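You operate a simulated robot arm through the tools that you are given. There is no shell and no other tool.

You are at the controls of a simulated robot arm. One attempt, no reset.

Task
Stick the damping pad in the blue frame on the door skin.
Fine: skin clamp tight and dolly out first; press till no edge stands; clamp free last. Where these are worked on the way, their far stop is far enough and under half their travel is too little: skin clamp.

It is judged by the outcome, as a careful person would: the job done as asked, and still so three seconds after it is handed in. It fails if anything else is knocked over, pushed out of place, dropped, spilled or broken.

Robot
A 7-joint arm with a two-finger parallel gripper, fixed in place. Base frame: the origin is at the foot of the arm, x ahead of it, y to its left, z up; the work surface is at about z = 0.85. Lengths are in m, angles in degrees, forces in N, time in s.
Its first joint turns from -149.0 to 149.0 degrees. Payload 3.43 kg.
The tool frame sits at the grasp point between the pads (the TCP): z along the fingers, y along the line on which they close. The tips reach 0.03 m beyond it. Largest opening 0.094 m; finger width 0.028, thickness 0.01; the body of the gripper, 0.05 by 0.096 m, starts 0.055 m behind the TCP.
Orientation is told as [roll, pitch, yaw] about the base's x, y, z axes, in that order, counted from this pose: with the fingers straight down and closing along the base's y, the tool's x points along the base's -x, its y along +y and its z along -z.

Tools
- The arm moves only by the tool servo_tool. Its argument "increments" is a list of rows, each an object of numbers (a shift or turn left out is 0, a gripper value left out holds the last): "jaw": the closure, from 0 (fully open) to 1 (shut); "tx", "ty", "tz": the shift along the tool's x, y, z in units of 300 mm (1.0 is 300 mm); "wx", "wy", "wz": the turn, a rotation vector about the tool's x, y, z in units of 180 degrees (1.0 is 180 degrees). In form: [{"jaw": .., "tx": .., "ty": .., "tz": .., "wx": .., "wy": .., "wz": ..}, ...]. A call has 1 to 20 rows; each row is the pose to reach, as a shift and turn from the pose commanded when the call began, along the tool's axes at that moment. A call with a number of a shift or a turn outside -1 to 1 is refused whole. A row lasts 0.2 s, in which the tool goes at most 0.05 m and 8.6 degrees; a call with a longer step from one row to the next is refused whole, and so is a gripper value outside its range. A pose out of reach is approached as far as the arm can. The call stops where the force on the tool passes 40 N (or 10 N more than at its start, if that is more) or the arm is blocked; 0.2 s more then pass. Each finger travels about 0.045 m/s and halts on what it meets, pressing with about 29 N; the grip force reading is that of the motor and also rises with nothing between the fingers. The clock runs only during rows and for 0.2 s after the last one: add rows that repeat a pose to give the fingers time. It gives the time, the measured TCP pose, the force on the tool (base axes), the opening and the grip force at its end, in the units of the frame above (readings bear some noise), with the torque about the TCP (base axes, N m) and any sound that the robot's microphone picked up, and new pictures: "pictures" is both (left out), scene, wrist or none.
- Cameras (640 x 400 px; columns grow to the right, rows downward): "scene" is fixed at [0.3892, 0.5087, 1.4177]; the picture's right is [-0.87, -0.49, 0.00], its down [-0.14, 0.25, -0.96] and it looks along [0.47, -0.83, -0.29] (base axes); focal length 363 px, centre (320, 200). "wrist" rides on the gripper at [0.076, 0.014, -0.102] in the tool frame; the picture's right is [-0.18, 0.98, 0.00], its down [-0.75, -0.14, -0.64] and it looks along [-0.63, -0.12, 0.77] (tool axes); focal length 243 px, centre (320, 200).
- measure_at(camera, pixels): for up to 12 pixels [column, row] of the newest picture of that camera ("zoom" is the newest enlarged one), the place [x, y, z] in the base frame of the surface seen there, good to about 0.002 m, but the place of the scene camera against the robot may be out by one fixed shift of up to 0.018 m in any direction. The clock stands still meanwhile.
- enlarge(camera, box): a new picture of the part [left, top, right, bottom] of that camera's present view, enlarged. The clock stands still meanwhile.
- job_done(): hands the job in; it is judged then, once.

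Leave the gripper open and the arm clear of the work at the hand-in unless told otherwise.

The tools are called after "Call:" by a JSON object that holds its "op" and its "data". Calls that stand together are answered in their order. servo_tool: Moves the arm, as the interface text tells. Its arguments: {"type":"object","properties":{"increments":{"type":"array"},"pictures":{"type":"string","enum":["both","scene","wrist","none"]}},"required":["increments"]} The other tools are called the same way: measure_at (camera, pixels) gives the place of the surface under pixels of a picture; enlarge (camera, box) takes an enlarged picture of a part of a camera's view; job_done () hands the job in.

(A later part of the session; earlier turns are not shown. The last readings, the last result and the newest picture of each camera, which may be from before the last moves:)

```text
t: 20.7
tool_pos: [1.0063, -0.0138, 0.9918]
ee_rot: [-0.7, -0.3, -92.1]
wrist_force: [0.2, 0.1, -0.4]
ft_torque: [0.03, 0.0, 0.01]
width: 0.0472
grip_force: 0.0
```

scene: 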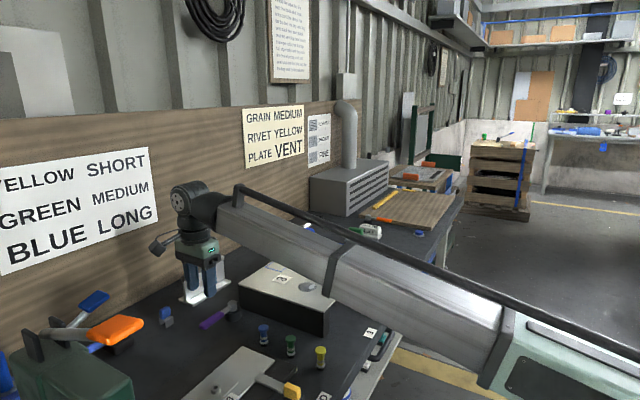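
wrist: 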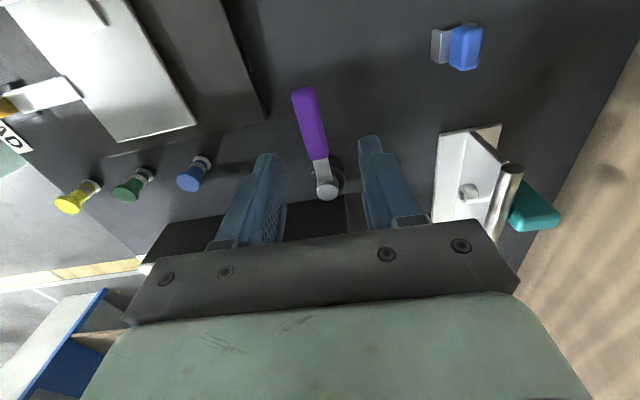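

The lever stayed turned out. I'll confirm its angle, then rotate the tool back to yaw 0 while heading for the dolly.

Call:
{"op": "measure_at", "data": {"camera": "wrist", "pixels": [[302, 92], [313, 130], [323, 170], [328, 190]]}}

```text
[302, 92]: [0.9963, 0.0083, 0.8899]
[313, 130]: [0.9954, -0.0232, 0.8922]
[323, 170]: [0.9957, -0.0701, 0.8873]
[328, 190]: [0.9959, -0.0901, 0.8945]
```

The lever points exactly along +y (90° from start). Now I'll retract and unwind the tool yaw on the way toward the dolly.

Call:
{"op": "servo_tool", "data": {"increments": [{"jaw": 0.4, "tx": -0.01, "ty": -0.017, "wz": -0.01}, {"tx": -0.034, "ty": -0.059, "wz": -0.036}, {"tx": -0.068, "ty": -0.117, "wz": -0.072}, {"tx": -0.106, "ty": -0.184, "wz": -0.112}, {"tx": -0.145, "ty": -0.251, "wz": -0.153}, {"tx": -0.188, "ty": -0.326, "wz": -0.199}, {"tx": -0.232, "ty": -0.402, "wz": -0.245}, {"tx": -0.275, "ty": -0.477, "wz": -0.291}, {"tx": -0.319, "ty": -0.552, "wz": -0.337}, {"tx": -0.362, "ty": -0.628, "wz": -0.383}, {"tx": -0.401, "ty": -0.695, "wz": -0.424}, {"tx": -0.435, "ty": -0.753, "wz": -0.46}, {"tx": -0.464, "ty": -0.804, "wz": -0.491}, {"tx": -0.483, "ty": -0.837, "wz": -0.511}, {"tx": -0.483, "ty": -0.837, "wz": -0.511}]}}

```text
t: 23.9
tool_pos: [0.7508, -0.1488, 0.9968]
ee_rot: [-0.3, 0.7, 0.0]
wrist_force: [-0.3, 1.3, -0.9]
ft_torque: [0.01, -0.02, 0.0]
width: 0.0563
grip_force: 0.0
```

scene: 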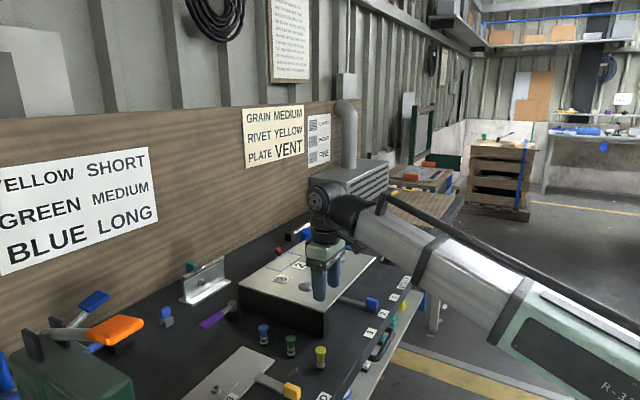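
wrist: 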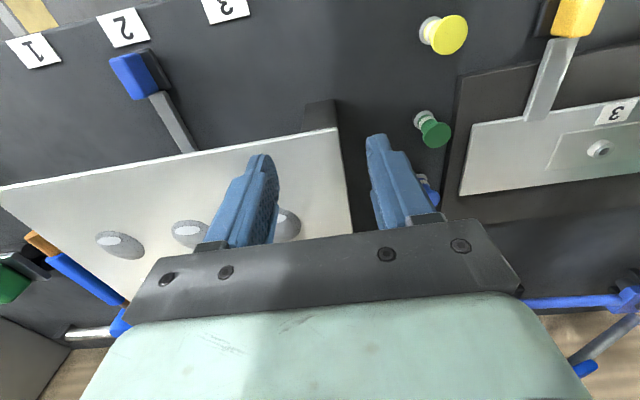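

I see the near side of the block is open between two side walls, with the dolly bar going in. Next I'll move above the dolly handle at (0.692, −0.297).

Call:
{"op": "servo_tool", "data": {"increments": [{"jaw": 0.4, "tx": 0.01, "ty": -0.02}, {"tx": 0.03, "ty": -0.08}, {"tx": 0.06, "ty": -0.15, "tz": 0.01}, {"tx": 0.09, "ty": -0.22, "tz": 0.02}, {"tx": 0.12, "ty": -0.3, "tz": 0.03}, {"tx": 0.15, "ty": -0.38, "tz": 0.04}, {"tx": 0.18, "ty": -0.44, "tz": 0.05}, {"tx": 0.193, "ty": -0.485, "tz": 0.06}, {"tx": 0.196, "ty": -0.494, "tz": 0.06}, {"tx": 0.196, "ty": -0.494, "tz": 0.06}]}}

```text
t: 26.1
tool_pos: [0.6918, -0.2973, 0.9787]
ee_rot: [-0.2, 0.6, -0.1]
wrist_force: [0.0, -0.7, 0.4]
ft_torque: [0.01, -0.04, 0.01]
width: 0.0563
grip_force: 0.1
```

scene: 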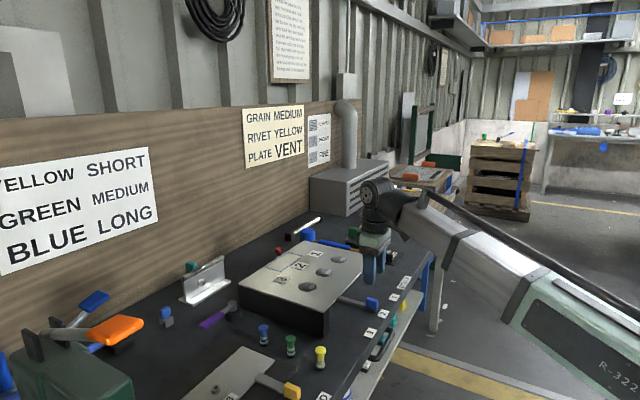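
wrist: 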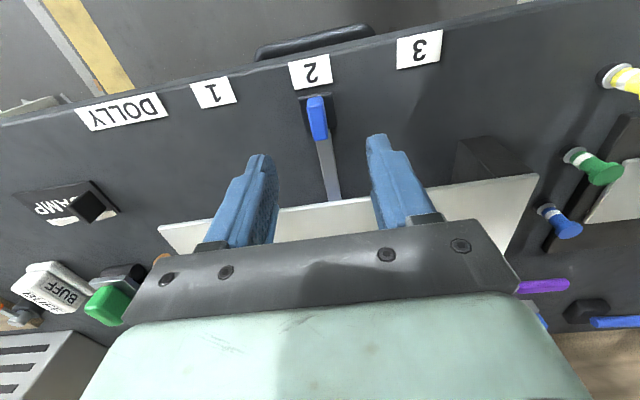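

I'll zoom and measure the dolly handle, its base plate and the bar.

Call:
{"op": "enlarge", "data": {"camera": "wrist", "box": [270, 70, 390, 210]}}

Call:
{"op": "measure_at", "data": {"camera": "wrist", "pixels": [[314, 99], [316, 110], [318, 130], [311, 120], [325, 120], [303, 110], [332, 125], [325, 150], [331, 175], [335, 195], [338, 185], [470, 165]]}}

```text
2.86 times, centred on (330, 140) of wrist
```

zoom: 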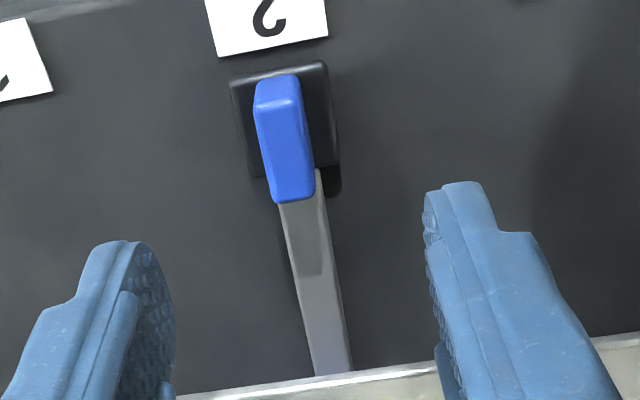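

```text
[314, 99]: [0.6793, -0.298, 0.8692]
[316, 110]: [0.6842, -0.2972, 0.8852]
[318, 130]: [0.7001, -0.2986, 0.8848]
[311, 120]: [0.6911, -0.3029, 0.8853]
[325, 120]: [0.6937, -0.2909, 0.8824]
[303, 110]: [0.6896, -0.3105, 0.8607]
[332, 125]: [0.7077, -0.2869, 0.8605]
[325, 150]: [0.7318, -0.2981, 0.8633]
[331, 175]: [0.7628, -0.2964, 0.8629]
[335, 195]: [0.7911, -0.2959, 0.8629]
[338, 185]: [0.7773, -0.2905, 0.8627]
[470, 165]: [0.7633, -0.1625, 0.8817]
```

The handle spans x 0.679–0.707, y −0.304 to −0.290, top z 0.885, with the base plate at 0.8605. I'll descend over it to TCP z≈0.894 and grip it.

Call:
{"op": "servo_tool", "data": {"increments": [{"jaw": 0.4, "tz": 0.02}, {"tz": 0.06, "wy": -0.003}, {"tz": 0.11, "wy": -0.003}, {"tz": 0.16, "wy": -0.003}, {"tz": 0.21, "wy": -0.003}, {"tz": 0.25, "wy": -0.003}, {"tz": 0.275, "wy": -0.003}, {"tz": 0.28, "wy": -0.003}, {"tz": 0.28, "wy": -0.003}, {"jaw": 1.0, "tz": 0.28, "wy": -0.003}, {"tz": 0.28, "wy": -0.003}, {"tz": 0.28, "wy": -0.003}, {"tz": 0.28, "wy": -0.003}, {"tz": 0.28, "wy": -0.003}]}}

```text
t: 29.1
tool_pos: [0.6897, -0.2961, 0.8949]
ee_rot: [-0.3, 0.1, -0.1]
wrist_force: [-1.2, -1.6, -0.2]
ft_torque: [0.26, -0.11, 0.21]
width: 0.0137
grip_force: 45.1
```

scene: 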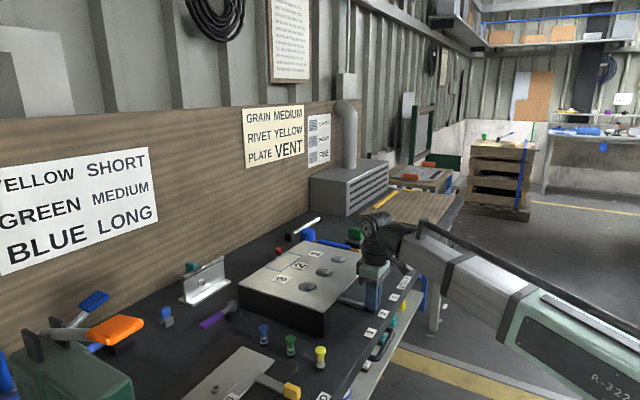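
wrist: 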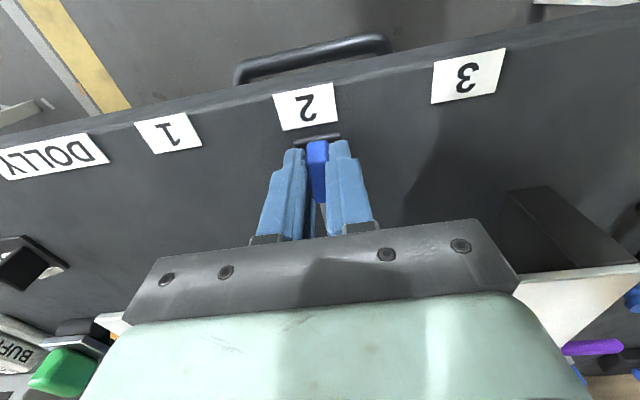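

Gripped (width 13.7 mm). I'll pull gently toward −x by 3 cm and watch the force.

Call:
{"op": "servo_tool", "data": {"increments": [{"tx": 0.005}, {"tx": 0.015}, {"tx": 0.03}, {"tx": 0.05}, {"tx": 0.07}, {"tx": 0.09}, {"tx": 0.1}, {"tx": 0.1}]}}

```text
t: 30.9
tool_pos: [0.6588, -0.2956, 0.8939]
ee_rot: [-0.3, 0.1, -0.1]
wrist_force: [-0.3, -0.5, -0.5]
ft_torque: [-0.01, -0.01, 0.03]
width: 0.0002
grip_force: 33.3
```

scene: 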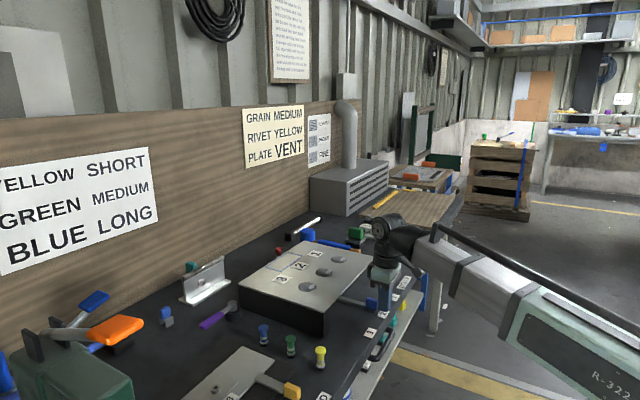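
wrist: 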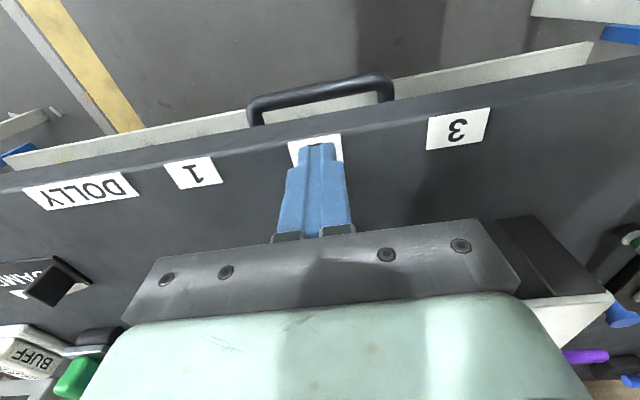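

The fingers slipped off the handle (width now 0), so the dolly does not slide freely toward −x. I'll lift and open, then check whether it moved.

Call:
{"op": "servo_tool", "data": {"increments": [{"jaw": 1.0, "tz": -0.03}, {"tz": -0.1}, {"tz": -0.18}, {"tz": -0.25, "jaw": 0.4}, {"tz": -0.28}, {"tz": -0.28}, {"tz": -0.28}]}}

```text
t: 32.5
tool_pos: [0.6588, -0.2966, 0.9802]
ee_rot: [-0.3, 0.0, -0.1]
wrist_force: [0.1, -0.5, 0.2]
ft_torque: [0.02, 0.0, -0.01]
width: 0.0565
grip_force: 0.1
```

scene: 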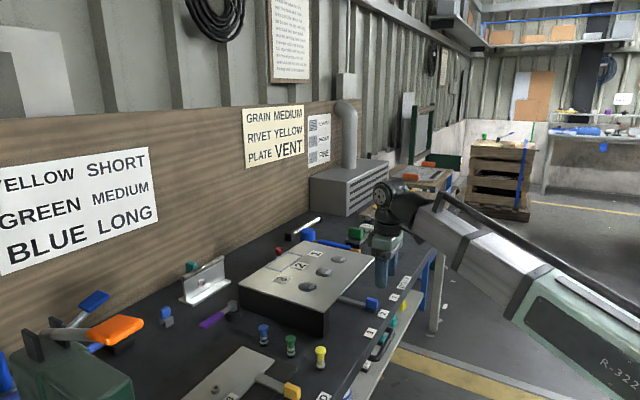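
wrist: 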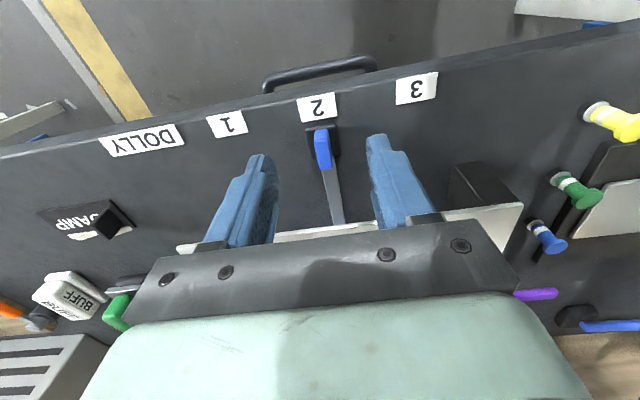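

Call:
{"op": "measure_at", "data": {"camera": "wrist", "pixels": [[320, 134], [321, 145], [324, 160], [317, 150], [329, 150], [310, 140], [337, 150], [333, 190], [338, 212], [335, 200]]}}

Call:
{"op": "enlarge", "data": {"camera": "wrist", "box": [260, 80, 410, 250]}}

Call:
{"op": "enlarge", "data": {"camera": "scene", "box": [320, 270, 410, 335]}}

```text
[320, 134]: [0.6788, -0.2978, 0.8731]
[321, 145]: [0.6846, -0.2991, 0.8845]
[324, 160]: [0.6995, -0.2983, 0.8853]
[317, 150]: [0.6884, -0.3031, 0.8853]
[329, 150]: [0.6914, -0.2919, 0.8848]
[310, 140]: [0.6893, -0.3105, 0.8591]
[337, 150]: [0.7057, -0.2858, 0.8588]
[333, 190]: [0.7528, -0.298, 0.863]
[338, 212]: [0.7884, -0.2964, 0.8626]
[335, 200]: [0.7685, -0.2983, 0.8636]
```

```text
2.35 times, centred on (335, 165) of wrist
```

zoom: 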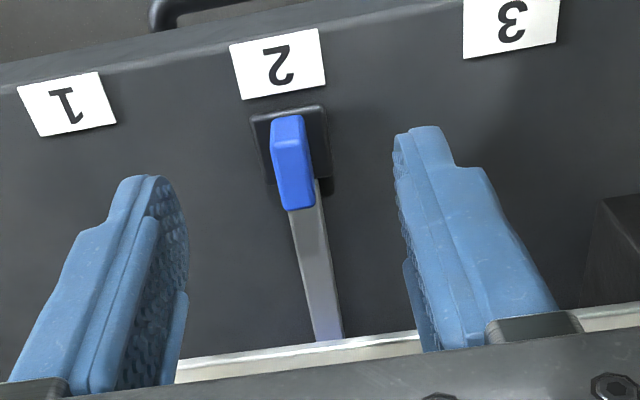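

```text
6.15 times, centred on (365, 302) of scene
```

zoom: 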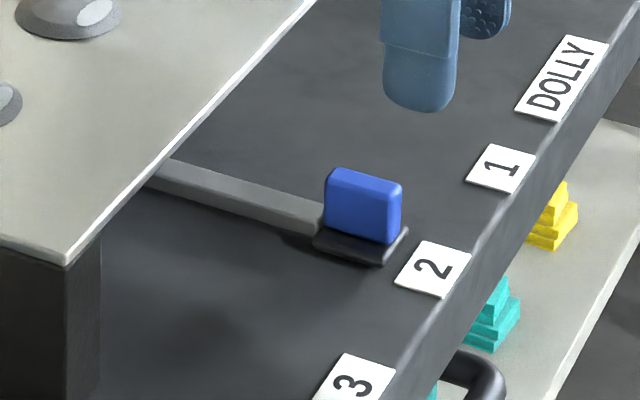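

The dolly has not moved at all along x, so it is held in that direction. The edge tags DOLLY–1–2–3 suggest it slides sideways along y, with DOLLY as the "out" place beyond the skin. First I'll move to look at the −y side of the block and check the path is free there.

Call:
{"op": "servo_tool", "data": {"increments": [{"ty": -0.03, "tz": -0.02}, {"ty": -0.1, "tz": -0.05}, {"ty": -0.18, "tz": -0.1, "tx": 0.02}, {"ty": -0.26, "tz": -0.12, "tx": 0.05}, {"ty": -0.34, "tz": -0.12, "tx": 0.08}, {"ty": -0.42, "tz": -0.12, "tx": 0.1}, {"ty": -0.48, "tz": -0.12, "tx": 0.1}, {"ty": -0.5, "tz": -0.12, "tx": 0.1}, {"ty": -0.5, "tz": -0.12, "tx": 0.1}]}}

```text
t: 34.5
tool_pos: [0.6298, -0.4466, 1.0164]
ee_rot: [-0.3, 0.0, -0.1]
wrist_force: [-0.4, 1.0, -0.5]
ft_torque: [-0.01, 0.0, 0.0]
width: 0.0564
grip_force: 0.0
```

scene: 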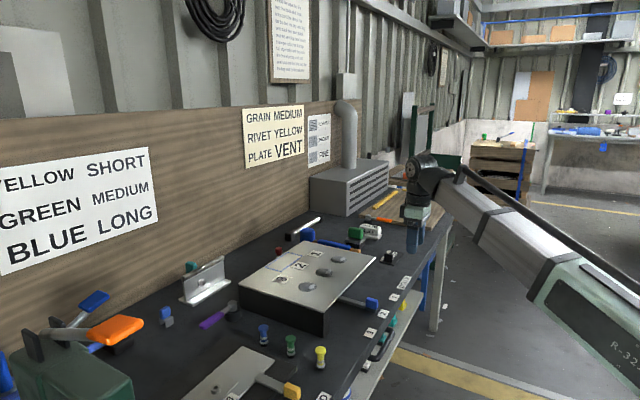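
wrist: 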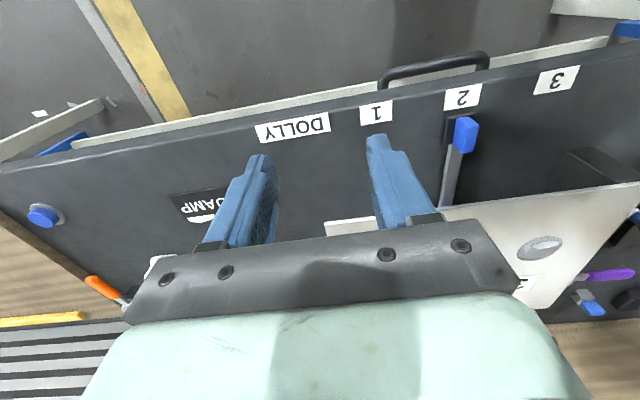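

Call:
{"op": "enlarge", "data": {"camera": "wrist", "box": [270, 90, 640, 260]}}

Call:
{"op": "measure_at", "data": {"camera": "wrist", "pixels": [[328, 224], [455, 165], [448, 190], [446, 204], [595, 165], [600, 185], [350, 205], [293, 128], [376, 112], [462, 97], [555, 80], [325, 212]]}}

```text
1.73 times, centred on (455, 175) of wrist
```

zoom: 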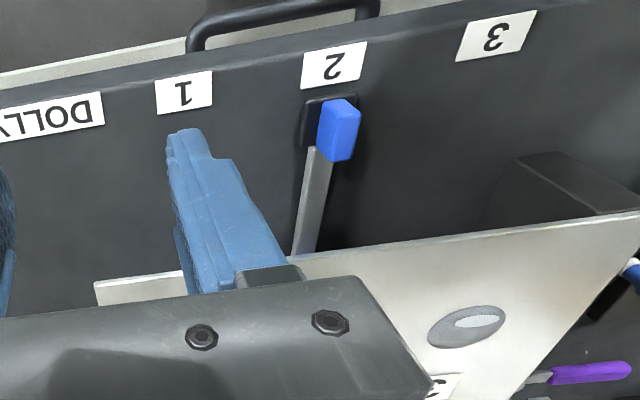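

```text
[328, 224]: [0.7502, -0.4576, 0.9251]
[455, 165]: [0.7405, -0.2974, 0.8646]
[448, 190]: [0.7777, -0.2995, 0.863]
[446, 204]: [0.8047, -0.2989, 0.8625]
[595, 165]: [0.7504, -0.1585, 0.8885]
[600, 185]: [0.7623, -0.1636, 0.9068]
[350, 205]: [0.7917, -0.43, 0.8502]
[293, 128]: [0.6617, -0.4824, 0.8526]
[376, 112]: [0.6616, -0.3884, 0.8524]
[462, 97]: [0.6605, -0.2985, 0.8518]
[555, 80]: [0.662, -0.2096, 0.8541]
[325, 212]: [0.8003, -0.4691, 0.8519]
```

Under the skin the −y side is open bench (z 0.85 at (0.79, −0.43)), so the dolly can slide out that way to the DOLLY mark at y≈−0.483. The pad starts at y −0.572, so it's clear. I'll return to the handle and push it along −y with the finger face.

Call:
{"op": "servo_tool", "data": {"increments": [{"jaw": 0.5, "tx": -0.01, "ty": 0.03}, {"tx": -0.04, "ty": 0.1, "tz": 0.02}, {"tx": -0.07, "ty": 0.18, "tz": 0.05}, {"tx": -0.1, "ty": 0.26, "tz": 0.08}, {"tx": -0.13, "ty": 0.33, "tz": 0.11}, {"tx": -0.16, "ty": 0.4, "tz": 0.14}, {"tx": -0.19, "ty": 0.46, "tz": 0.16}, {"tx": -0.205, "ty": 0.49, "tz": 0.18}, {"tx": -0.207, "ty": 0.497, "tz": 0.187}, {"tx": -0.207, "ty": 0.497, "tz": 0.22}, {"tx": -0.207, "ty": 0.497, "tz": 0.28}, {"tx": -0.207, "ty": 0.497, "tz": 0.34}, {"tx": -0.207, "ty": 0.497, "tz": 0.385}, {"tx": -0.207, "ty": 0.497, "tz": 0.405}, {"tx": -0.207, "ty": 0.497, "tz": 0.405}]}}

```text
t: 37.7
tool_pos: [0.6918, -0.2974, 0.8932]
ee_rot: [-0.3, 0.1, -0.1]
wrist_force: [-0.8, -0.4, -0.5]
ft_torque: [-0.01, 0.02, 0.01]
width: 0.0471
grip_force: 0.0
```

scene: 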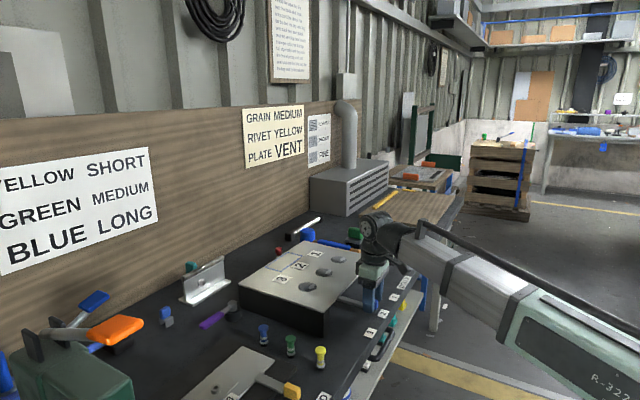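
wrist: 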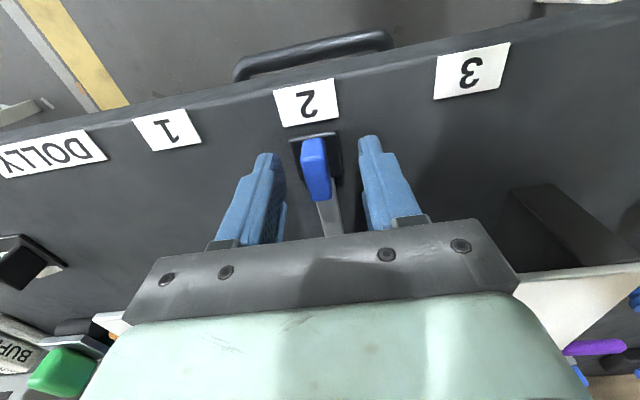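

The fingers straddle the handle. I'll close nearly onto it and push 3 cm toward −y, watching the force.

Call:
{"op": "servo_tool", "data": {"increments": [{"jaw": 0.82}, {"jaw": 0.82}, {"ty": -0.01}, {"ty": -0.02}, {"ty": -0.035}, {"ty": -0.05}, {"ty": -0.065}, {"ty": -0.08}, {"ty": -0.09}, {"ty": -0.1}, {"ty": -0.1}]}}

```text
t: 40.1
tool_pos: [0.6914, -0.3288, 0.8931]
ee_rot: [-0.3, 0.0, -0.1]
wrist_force: [0.6, 2.2, 1.2]
ft_torque: [0.06, 0.0, 0.02]
width: 0.0176
grip_force: 0.4
```

scene: 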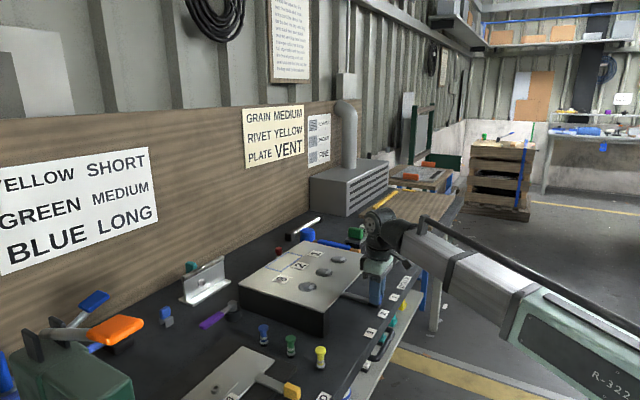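
wrist: 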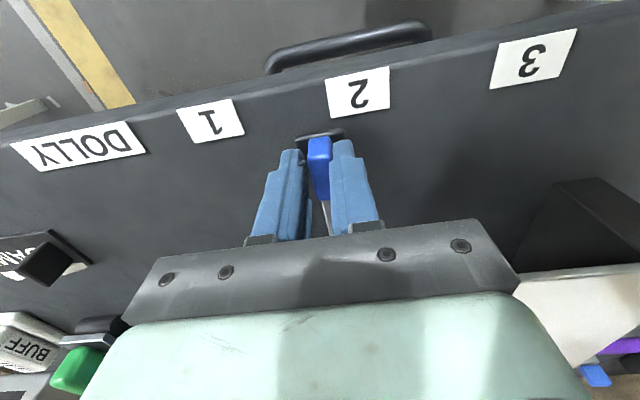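

It slides along −y with about 2 N of drag. I'll continue to the DOLLY mark.

Call:
{"op": "servo_tool", "data": {"increments": [{"ty": -0.02}, {"ty": -0.05}, {"ty": -0.09}, {"ty": -0.13}, {"ty": -0.17}, {"ty": -0.21}, {"ty": -0.25}, {"ty": -0.29}, {"ty": -0.33}, {"ty": -0.37}, {"ty": -0.41}, {"ty": -0.45}, {"ty": -0.48}, {"ty": -0.5}, {"ty": -0.5}]}}

```text
t: 42.9
tool_pos: [0.6915, -0.4611, 0.8938]
ee_rot: [0.8, 0.0, 0.3]
wrist_force: [3.1, 30.3, 3.2]
ft_torque: [0.34, 0.3, -0.15]
width: 0.0336
grip_force: 15.0
stopped in row 14: the force on the tool passed its limit at 44 N (the readings are from after the stop); the commanded pose is now the measured one
```

scene: 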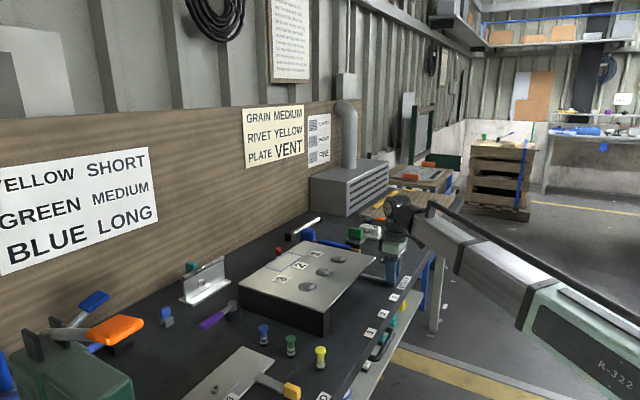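
wrist: 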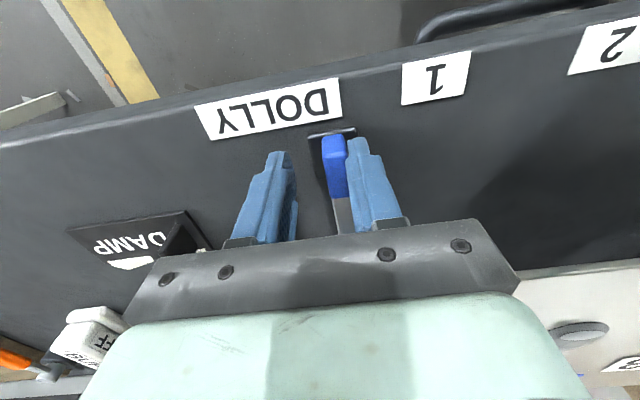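

It met a firm stop with the handle just beside the DOLLY tag. I'll measure where the dolly stands and check that the hammer beyond the skin was not disturbed.

Call:
{"op": "measure_at", "data": {"camera": "wrist", "pixels": [[330, 136], [334, 160], [328, 170], [342, 165], [314, 150], [337, 195], [340, 215], [270, 110], [436, 78], [214, 120], [332, 95]]}}

Call:
{"op": "enlarge", "data": {"camera": "scene", "box": [270, 210, 430, 320]}}

Call:
{"op": "enlarge", "data": {"camera": "wrist", "box": [180, 60, 480, 250]}}

```text
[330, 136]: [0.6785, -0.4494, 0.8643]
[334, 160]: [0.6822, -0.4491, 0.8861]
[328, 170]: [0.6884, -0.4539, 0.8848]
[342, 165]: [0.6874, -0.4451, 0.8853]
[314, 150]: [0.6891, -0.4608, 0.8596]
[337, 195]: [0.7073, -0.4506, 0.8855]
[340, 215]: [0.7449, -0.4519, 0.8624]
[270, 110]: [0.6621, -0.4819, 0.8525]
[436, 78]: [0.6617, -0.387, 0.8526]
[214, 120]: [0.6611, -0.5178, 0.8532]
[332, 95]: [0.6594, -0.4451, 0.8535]
```

```text
3.64 times, centred on (350, 265) of scene
```

zoom: 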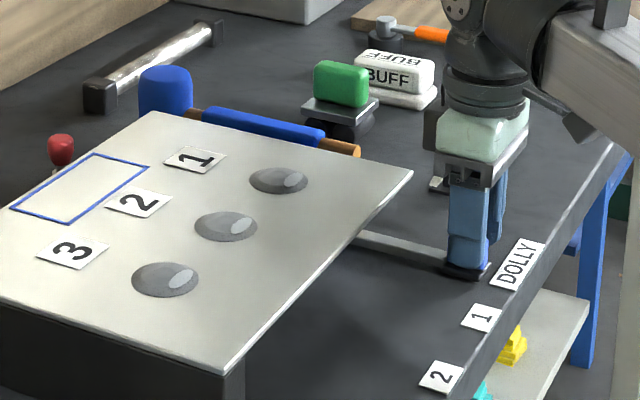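

```text
2.11 times, centred on (330, 155) of wrist
```

zoom: 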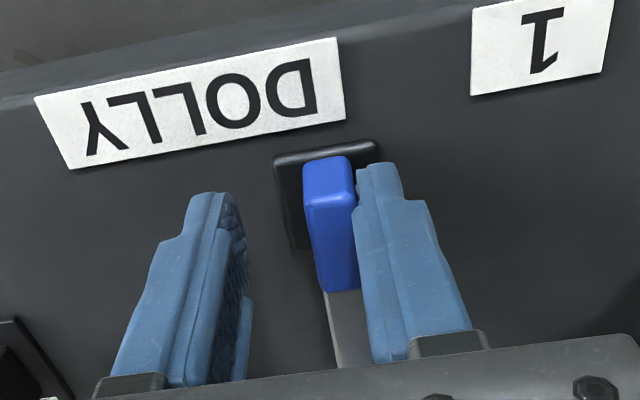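

The dolly is at its own end stop (handle y≈−0.45), clear of all three dents, and the hammer is unmoved compared to before. I'll unload the finger, open without dragging it back, and lift off.

Call:
{"op": "servo_tool", "data": {"increments": [{"jaw": 0.6, "ty": 0.01}, {"jaw": 0.6, "ty": 0.015}, {"jaw": 0.55, "ty": 0.01}, {"ty": 0.01, "tz": -0.03}, {"ty": 0.01, "tz": -0.1}, {"ty": 0.01, "tz": -0.18}, {"ty": 0.01, "tz": -0.26}, {"ty": 0.01, "tz": -0.32}, {"ty": 0.01, "tz": -0.35}, {"ty": 0.01, "tz": -0.35}]}}

```text
t: 45.1
tool_pos: [0.6917, -0.4625, 0.9988]
ee_rot: [0.4, 0.0, 0.1]
wrist_force: [0.3, 0.7, -0.4]
ft_torque: [0.0, 0.01, 0.01]
width: 0.0424
grip_force: 0.1
```

scene: 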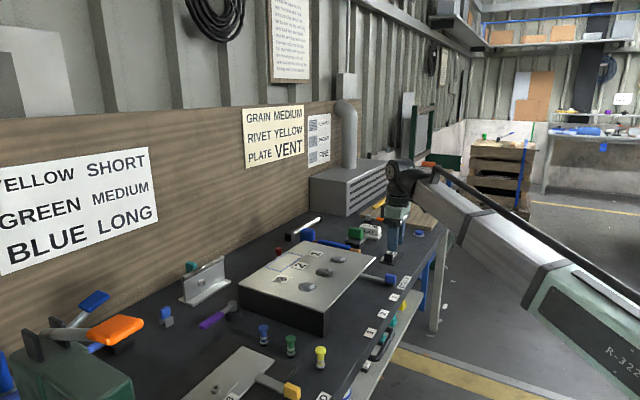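
wrist: 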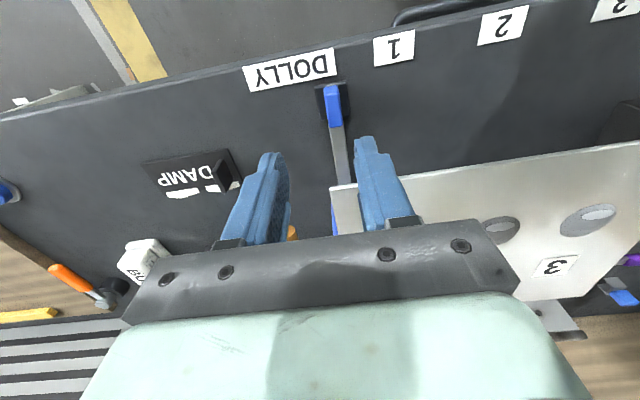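

The dolly stayed at its stop. I'll zoom in to see how the bar sits relative to the skin's corner.

Call:
{"op": "enlarge", "data": {"camera": "wrist", "box": [280, 70, 440, 250]}}

Call:
{"op": "enlarge", "data": {"camera": "scene", "box": [330, 215, 430, 300]}}

Call:
{"op": "measure_at", "data": {"camera": "wrist", "pixels": [[332, 92], [333, 110], [340, 160], [344, 195], [350, 215], [333, 190], [335, 225], [365, 190], [292, 232]]}}

```text
2.22 times, centred on (360, 160) of wrist
```

zoom: 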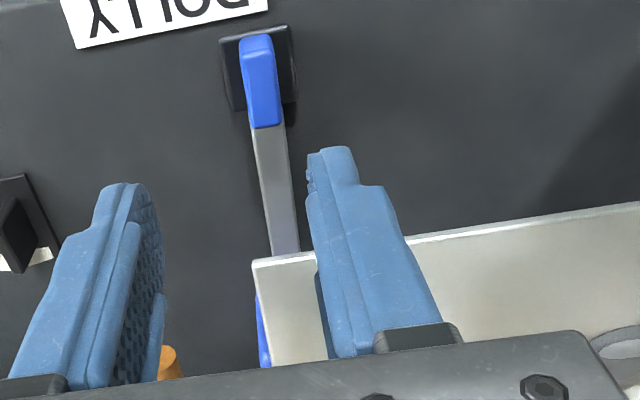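

```text
4.71 times, centred on (380, 258) of scene
```

zoom: 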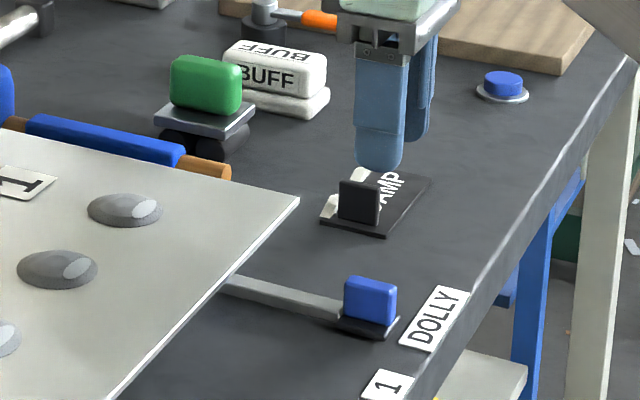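

```text
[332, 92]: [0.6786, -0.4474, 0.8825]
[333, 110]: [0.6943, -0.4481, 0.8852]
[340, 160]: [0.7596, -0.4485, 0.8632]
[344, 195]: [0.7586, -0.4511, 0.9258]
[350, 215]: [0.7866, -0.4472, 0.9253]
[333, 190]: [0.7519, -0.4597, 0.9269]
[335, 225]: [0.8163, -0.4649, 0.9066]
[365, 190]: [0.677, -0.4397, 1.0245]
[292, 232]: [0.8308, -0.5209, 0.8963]
```

The blue piece at the skin's −y edge is the dolly head showing from under the skin, so it is out past the dents. Next is the pad: I'll move above it for a precise look.

Call:
{"op": "servo_tool", "data": {"increments": [{"jaw": 0.3, "tx": -0.01, "ty": -0.02}, {"tx": -0.03, "ty": -0.07}, {"tx": -0.06, "ty": -0.14}, {"tx": -0.09, "ty": -0.21}, {"tx": -0.12, "ty": -0.28}, {"tx": -0.15, "ty": -0.35}, {"tx": -0.17, "ty": -0.41}, {"tx": -0.185, "ty": -0.445}, {"tx": -0.19, "ty": -0.458}, {"tx": -0.19, "ty": -0.458}]}}

```text
t: 47.3
tool_pos: [0.7484, -0.6002, 0.9967]
ee_rot: [0.4, 0.0, 0.1]
wrist_force: [0.9, -0.2, 0.2]
ft_torque: [0.01, -0.03, -0.02]
width: 0.0658
grip_force: 0.1
```

scene: 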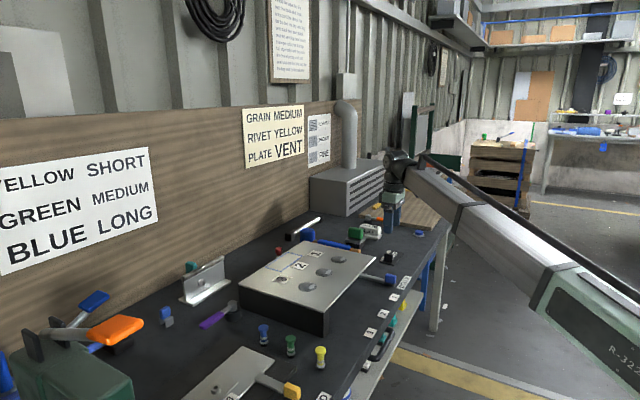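
wrist: 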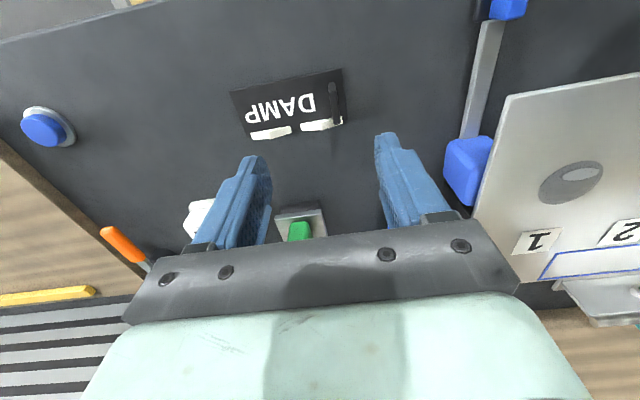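

The dolly head is clearly out beside the skin (blue block at (468,170)). I'll zoom in on the pad and measure its outline and tab.

Call:
{"op": "enlarge", "data": {"camera": "wrist", "box": [220, 50, 370, 160]}}

Call:
{"op": "measure_at", "data": {"camera": "wrist", "pixels": [[231, 93], [340, 70], [349, 120], [247, 138], [332, 84], [336, 120], [334, 100], [341, 105], [326, 100], [270, 132], [320, 124], [280, 105]]}}

Call:
{"op": "measure_at", "data": {"camera": "wrist", "pixels": [[450, 140], [488, 140], [475, 200], [448, 185], [508, 100], [482, 205], [493, 10], [490, 60], [300, 228], [310, 212], [200, 215]]}}

```text
3.64 times, centred on (295, 105) of wrist
```

zoom: 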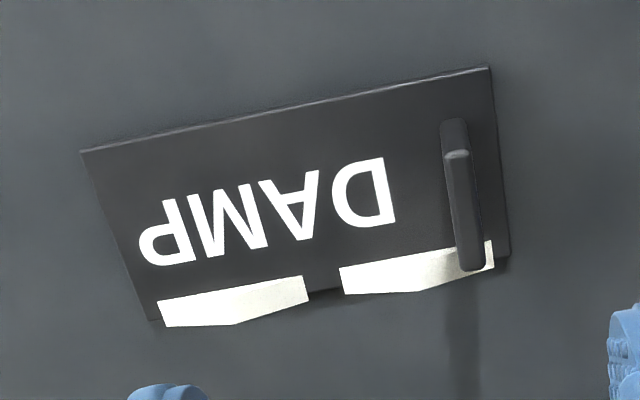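

```text
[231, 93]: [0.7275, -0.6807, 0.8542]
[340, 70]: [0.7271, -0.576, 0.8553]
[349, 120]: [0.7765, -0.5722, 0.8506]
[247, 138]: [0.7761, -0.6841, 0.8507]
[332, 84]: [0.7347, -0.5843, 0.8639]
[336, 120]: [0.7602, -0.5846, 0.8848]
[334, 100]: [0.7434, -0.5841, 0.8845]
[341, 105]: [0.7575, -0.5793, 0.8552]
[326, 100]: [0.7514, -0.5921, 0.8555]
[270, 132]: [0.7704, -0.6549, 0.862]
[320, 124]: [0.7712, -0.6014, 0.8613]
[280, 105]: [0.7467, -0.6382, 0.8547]
```

```text
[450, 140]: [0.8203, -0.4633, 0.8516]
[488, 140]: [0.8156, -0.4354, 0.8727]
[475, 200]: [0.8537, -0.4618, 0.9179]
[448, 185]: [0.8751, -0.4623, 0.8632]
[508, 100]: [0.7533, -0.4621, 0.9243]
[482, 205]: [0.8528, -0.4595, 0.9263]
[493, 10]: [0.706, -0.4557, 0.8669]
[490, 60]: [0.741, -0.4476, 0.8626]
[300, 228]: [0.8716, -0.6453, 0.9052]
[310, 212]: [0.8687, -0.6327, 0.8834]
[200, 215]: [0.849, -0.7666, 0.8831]
```

The pad is about 45 × 107 mm with two white flaps standing at its +x edge (z≈0.862). The tab is a plate about 6 mm thick at y≈−0.584, x 0.735–0.761, top z 0.885. The frame matches the pad's present direction, so I'll carry it without turning. I'll tilt the tool 15° with the tips outward for better reach at the frame and line up over the tab.

Call:
{"op": "servo_tool", "data": {"increments": [{"jaw": 0.45, "wy": -0.02, "tx": 0.003, "ty": 0.01}, {"wy": -0.045, "tx": 0.006, "ty": 0.03}, {"wy": -0.07, "tx": 0.011, "ty": 0.05, "tz": 0.03}, {"wy": -0.0833, "tx": 0.011, "ty": 0.054, "tz": 0.08}, {"wy": -0.0833, "tx": 0.011, "ty": 0.054, "tz": 0.13}, {"wy": -0.0833, "tx": 0.011, "ty": 0.054, "tz": 0.17}, {"wy": -0.0833, "tx": 0.011, "ty": 0.054, "tz": 0.19}, {"wy": -0.0833, "tx": 0.011, "ty": 0.054, "tz": 0.19}]}}

```text
t: 49.1
tool_pos: [0.7466, -0.583, 0.9405]
ee_rot: [0.4, -15.0, -0.1]
wrist_force: [-0.2, -1.3, -0.2]
ft_torque: [0.03, 0.02, 0.01]
width: 0.052
grip_force: 0.0
```

scene: 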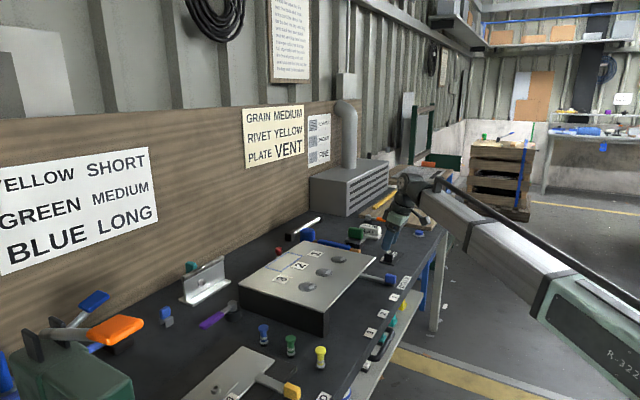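
wrist: 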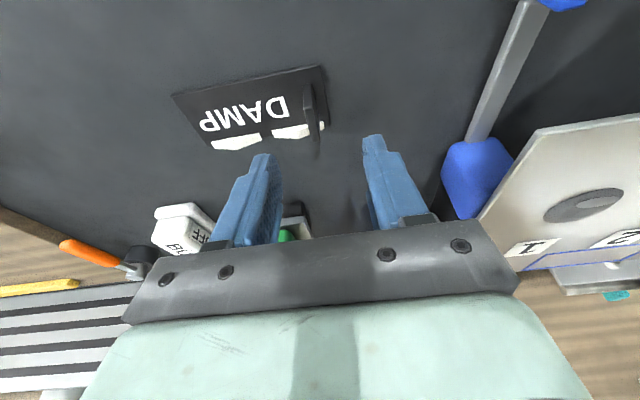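

Tilt is −15°. I'll zoom and re-measure the tab and the pad's corners from this closer view.

Call:
{"op": "enlarge", "data": {"camera": "wrist", "box": [160, 50, 350, 170]}}

Call:
{"op": "measure_at", "data": {"camera": "wrist", "pixels": [[174, 96], [319, 67], [329, 120], [205, 140], [310, 84], [307, 95], [312, 115], [314, 100], [316, 140], [235, 143], [290, 133], [318, 123]]}}

```text
3.33 times, centred on (255, 110) of wrist
```

zoom: 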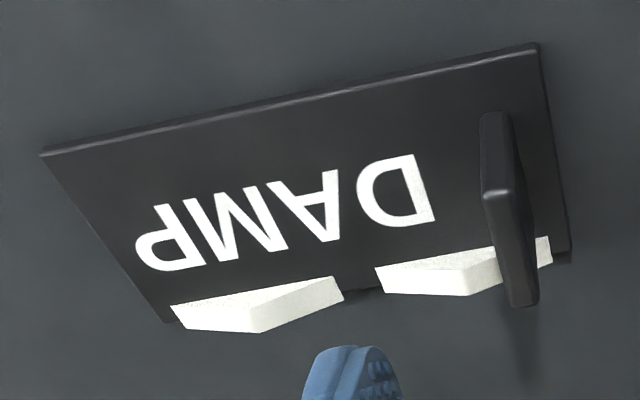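

```text
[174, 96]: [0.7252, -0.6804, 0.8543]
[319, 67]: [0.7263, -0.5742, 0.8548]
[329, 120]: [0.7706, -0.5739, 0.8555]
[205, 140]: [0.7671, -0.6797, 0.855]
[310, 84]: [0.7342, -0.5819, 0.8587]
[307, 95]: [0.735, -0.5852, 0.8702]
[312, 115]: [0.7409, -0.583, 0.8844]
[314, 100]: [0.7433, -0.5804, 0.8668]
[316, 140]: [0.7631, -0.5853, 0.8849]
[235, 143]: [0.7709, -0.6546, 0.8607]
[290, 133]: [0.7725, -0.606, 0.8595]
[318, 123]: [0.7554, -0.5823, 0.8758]
```

The tab centre is (0.7485, −0.583) and the pad centre (0.7485, −0.627). I'll descend vertically to TCP z 0.891 (fingertips just above the pad face) and close on the tab.

Call:
{"op": "servo_tool", "data": {"increments": [{"jaw": 0.55, "tx": 0.006, "tz": 0.02}, {"tx": 0.015, "tz": 0.05}, {"tx": 0.027, "tz": 0.09}, {"tx": 0.038, "tz": 0.125}, {"tx": 0.045, "tz": 0.15}, {"tx": 0.048, "tz": 0.158}, {"tx": 0.048, "tz": 0.158}]}}

```text
t: 50.7
tool_pos: [0.7449, -0.5836, 0.8908]
ee_rot: [0.4, -15.0, 0.0]
wrist_force: [-0.7, 0.0, 0.3]
ft_torque: [-0.04, -0.02, 0.02]
width: 0.0419
grip_force: 0.0
```

scene: 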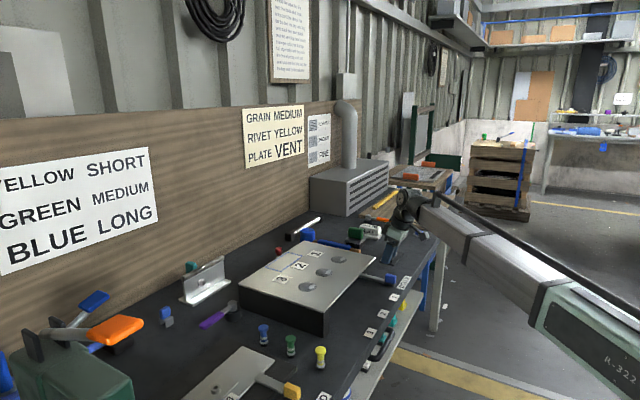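
wrist: 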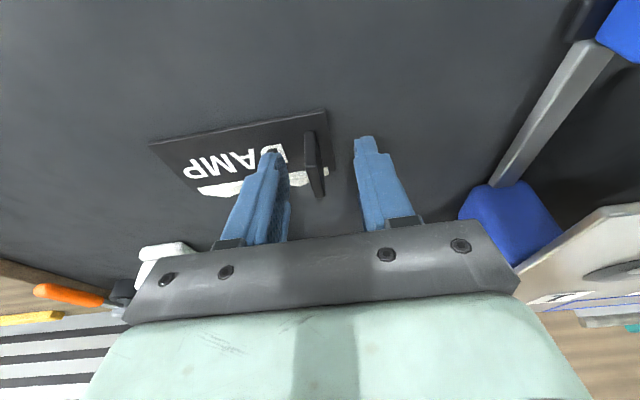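

The tab sits between the fingers at (314,165). Closing on it.

Call:
{"op": "servo_tool", "data": {"increments": [{"jaw": 0.7, "wx": 0.002}, {"jaw": 0.85, "wx": 0.002}, {"jaw": 1.0, "wx": 0.002}, {"wx": 0.002}, {"wx": 0.002}, {"wx": 0.002}]}}

```text
t: 52.1
tool_pos: [0.7434, -0.5828, 0.8927]
ee_rot: [0.0, -14.9, 0.0]
wrist_force: [0.6, 0.0, 1.1]
ft_torque: [-0.01, 0.02, -0.02]
width: 0.0055
grip_force: 29.1
```

scene: 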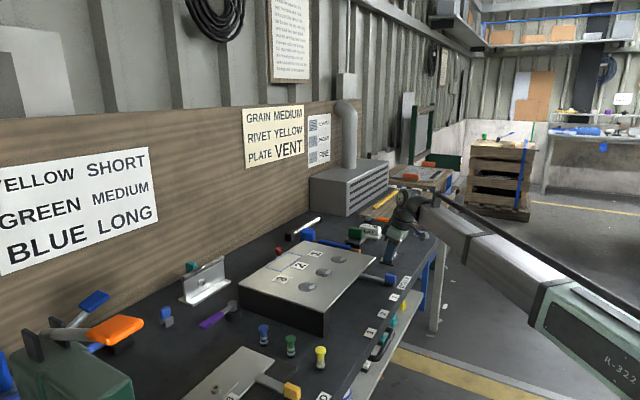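
wrist: 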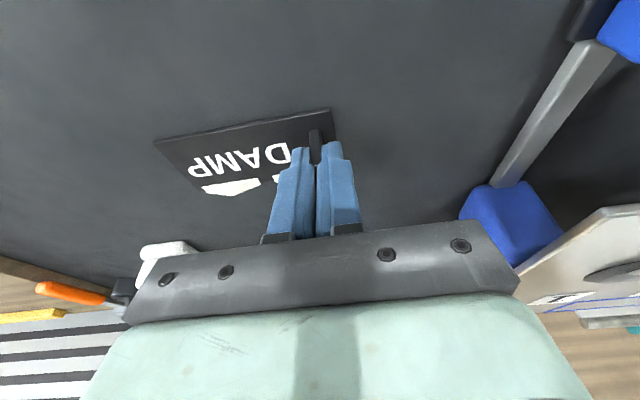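

The tab is gripped (5.5 mm). I'll lift straight up 6 cm and check that the pad comes along level.

Call:
{"op": "servo_tool", "data": {"increments": [{"tx": -0.003, "tz": -0.01}, {"tx": -0.008, "tz": -0.03}, {"tx": -0.015, "tz": -0.055}, {"tx": -0.023, "tz": -0.085}, {"tx": -0.031, "tz": -0.115}, {"tx": -0.039, "tz": -0.145}, {"tx": -0.046, "tz": -0.172}, {"tx": -0.05, "tz": -0.188}, {"tx": -0.0518, "tz": -0.193}, {"tx": -0.0518, "tz": -0.193}]}}

```text
t: 54.3
tool_pos: [0.7442, -0.5843, 0.951]
ee_rot: [-0.1, -14.9, 0.0]
wrist_force: [-0.1, 0.1, 0.0]
ft_torque: [0.02, -0.05, 0.02]
width: 0.0055
grip_force: 29.2
```

scene: 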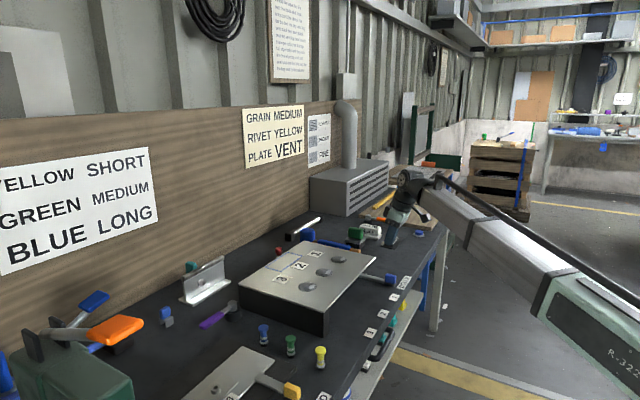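
wrist: 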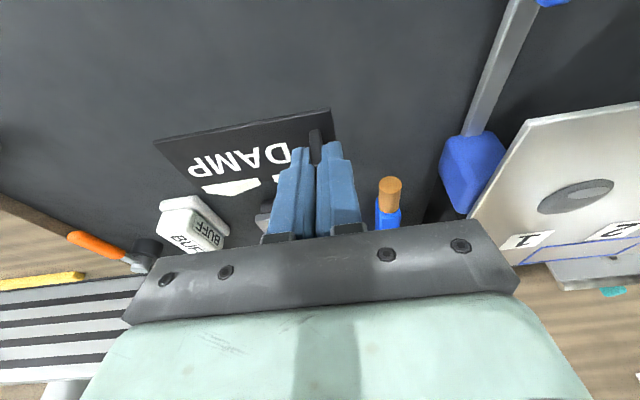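

The pad is lifted and held. I'll measure its corners now to get its exact offset from the tool.

Call:
{"op": "measure_at", "data": {"camera": "wrist", "pixels": [[157, 139], [329, 110], [200, 186], [337, 142], [230, 187], [320, 135], [250, 130], [180, 145], [190, 172]]}}

Call:
{"op": "enlarge", "data": {"camera": "wrist", "box": [140, 90, 370, 250]}}

Call:
{"op": "enlarge", "data": {"camera": "scene", "box": [350, 160, 450, 280]}}

```text
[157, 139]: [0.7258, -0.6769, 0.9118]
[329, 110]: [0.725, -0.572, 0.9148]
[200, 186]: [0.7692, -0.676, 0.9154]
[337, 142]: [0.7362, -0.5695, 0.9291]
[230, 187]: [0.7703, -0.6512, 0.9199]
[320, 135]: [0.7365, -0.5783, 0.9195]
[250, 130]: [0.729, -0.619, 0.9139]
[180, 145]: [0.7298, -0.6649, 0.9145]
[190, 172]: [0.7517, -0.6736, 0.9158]
```

```text
2.50 times, centred on (255, 170) of wrist
```

zoom: 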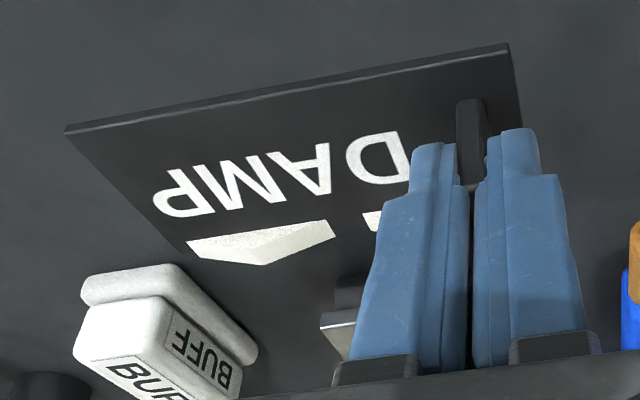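

```text
3.33 times, centred on (400, 220) of scene
```

zoom: 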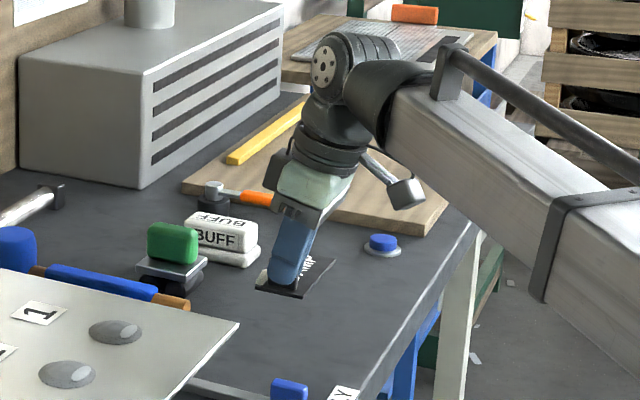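

The pad hangs level (z 0.912–0.915 across its corners). I'll raise it to a safe height and start the traverse toward the frame.

Call:
{"op": "servo_tool", "data": {"increments": [{"tx": -0.0076, "tz": -0.0287}, {"tx": -0.0229, "tz": -0.086}, {"tx": -0.042, "tz": -0.158}, {"tx": -0.061, "tz": -0.229}, {"tx": -0.0725, "tz": -0.272}, {"tx": -0.0763, "tz": -0.2866}, {"tx": -0.0872, "ty": 0.0165, "tz": -0.2837}, {"tx": -0.1127, "ty": 0.055, "tz": -0.2769}, {"tx": -0.149, "ty": 0.11, "tz": -0.2673}, {"tx": -0.1927, "ty": 0.176, "tz": -0.2557}, {"tx": -0.24, "ty": 0.2475, "tz": -0.2431}, {"tx": -0.2872, "ty": 0.319, "tz": -0.2306}, {"tx": -0.3309, "ty": 0.385, "tz": -0.219}, {"tx": -0.3745, "ty": 0.451, "tz": -0.2074}, {"tx": -0.4109, "ty": 0.506, "tz": -0.1977}, {"tx": -0.4327, "ty": 0.539, "tz": -0.1919}, {"tx": -0.44, "ty": 0.55, "tz": -0.19}, {"tx": -0.44, "ty": 0.55, "tz": -0.19}], "pictures": "scene"}}

```text
t: 58.1
tool_pos: [0.8578, -0.4178, 1.0405]
ee_rot: [0.0, -14.9, -0.1]
wrist_force: [0.8, 0.2, -0.5]
ft_torque: [0.03, 0.02, 0.0]
width: 0.0052
grip_force: 29.5
```

scene: 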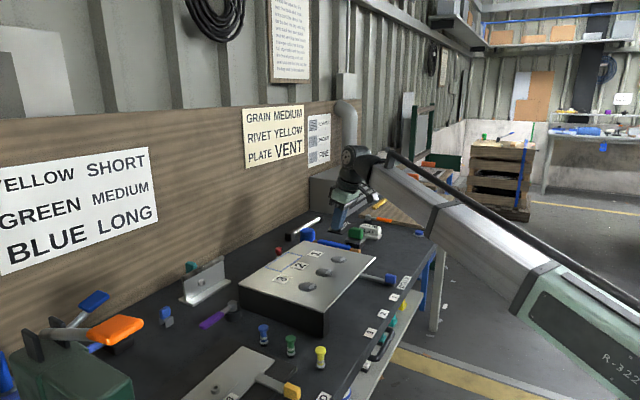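

The pad is still held. Continuing the traverse to hover above the frame.

Call:
{"op": "servo_tool", "data": {"increments": [{"tx": -0.0106, "ty": 0.0164, "tz": 0.004}, {"tx": -0.0354, "ty": 0.0546, "tz": 0.0129}, {"tx": -0.0708, "ty": 0.1092, "tz": 0.0257}, {"tx": -0.1133, "ty": 0.1747, "tz": 0.0412}, {"tx": -0.1593, "ty": 0.2457, "tz": 0.0579}, {"tx": -0.2053, "ty": 0.3167, "tz": 0.0746}, {"tx": -0.2478, "ty": 0.3822, "tz": 0.0901}, {"tx": -0.2903, "ty": 0.4477, "tz": 0.1055}, {"tx": -0.3257, "ty": 0.5023, "tz": 0.1184}, {"tx": -0.3469, "ty": 0.5351, "tz": 0.1261}, {"tx": -0.354, "ty": 0.546, "tz": 0.1287}, {"tx": -0.354, "ty": 0.546, "tz": 0.1287}]}}

```text
t: 60.7
tool_pos: [0.9698, -0.2555, 1.0303]
ee_rot: [0.0, -15.0, 0.0]
wrist_force: [1.1, -0.3, 0.0]
ft_torque: [0.02, 0.0, -0.01]
width: 0.0057
grip_force: 29.3
```

scene: 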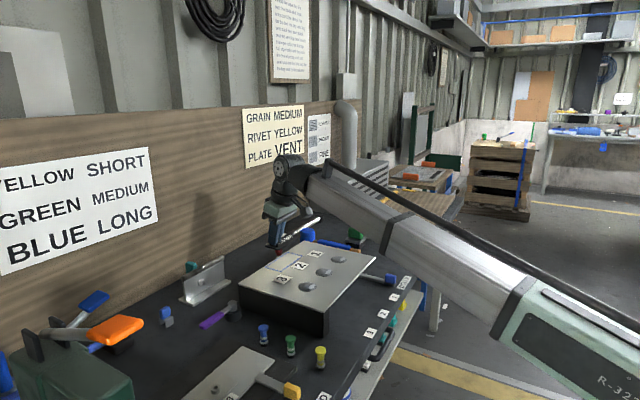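
wrist: 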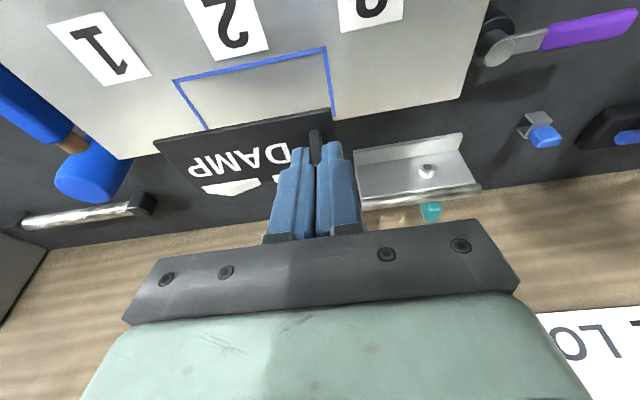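

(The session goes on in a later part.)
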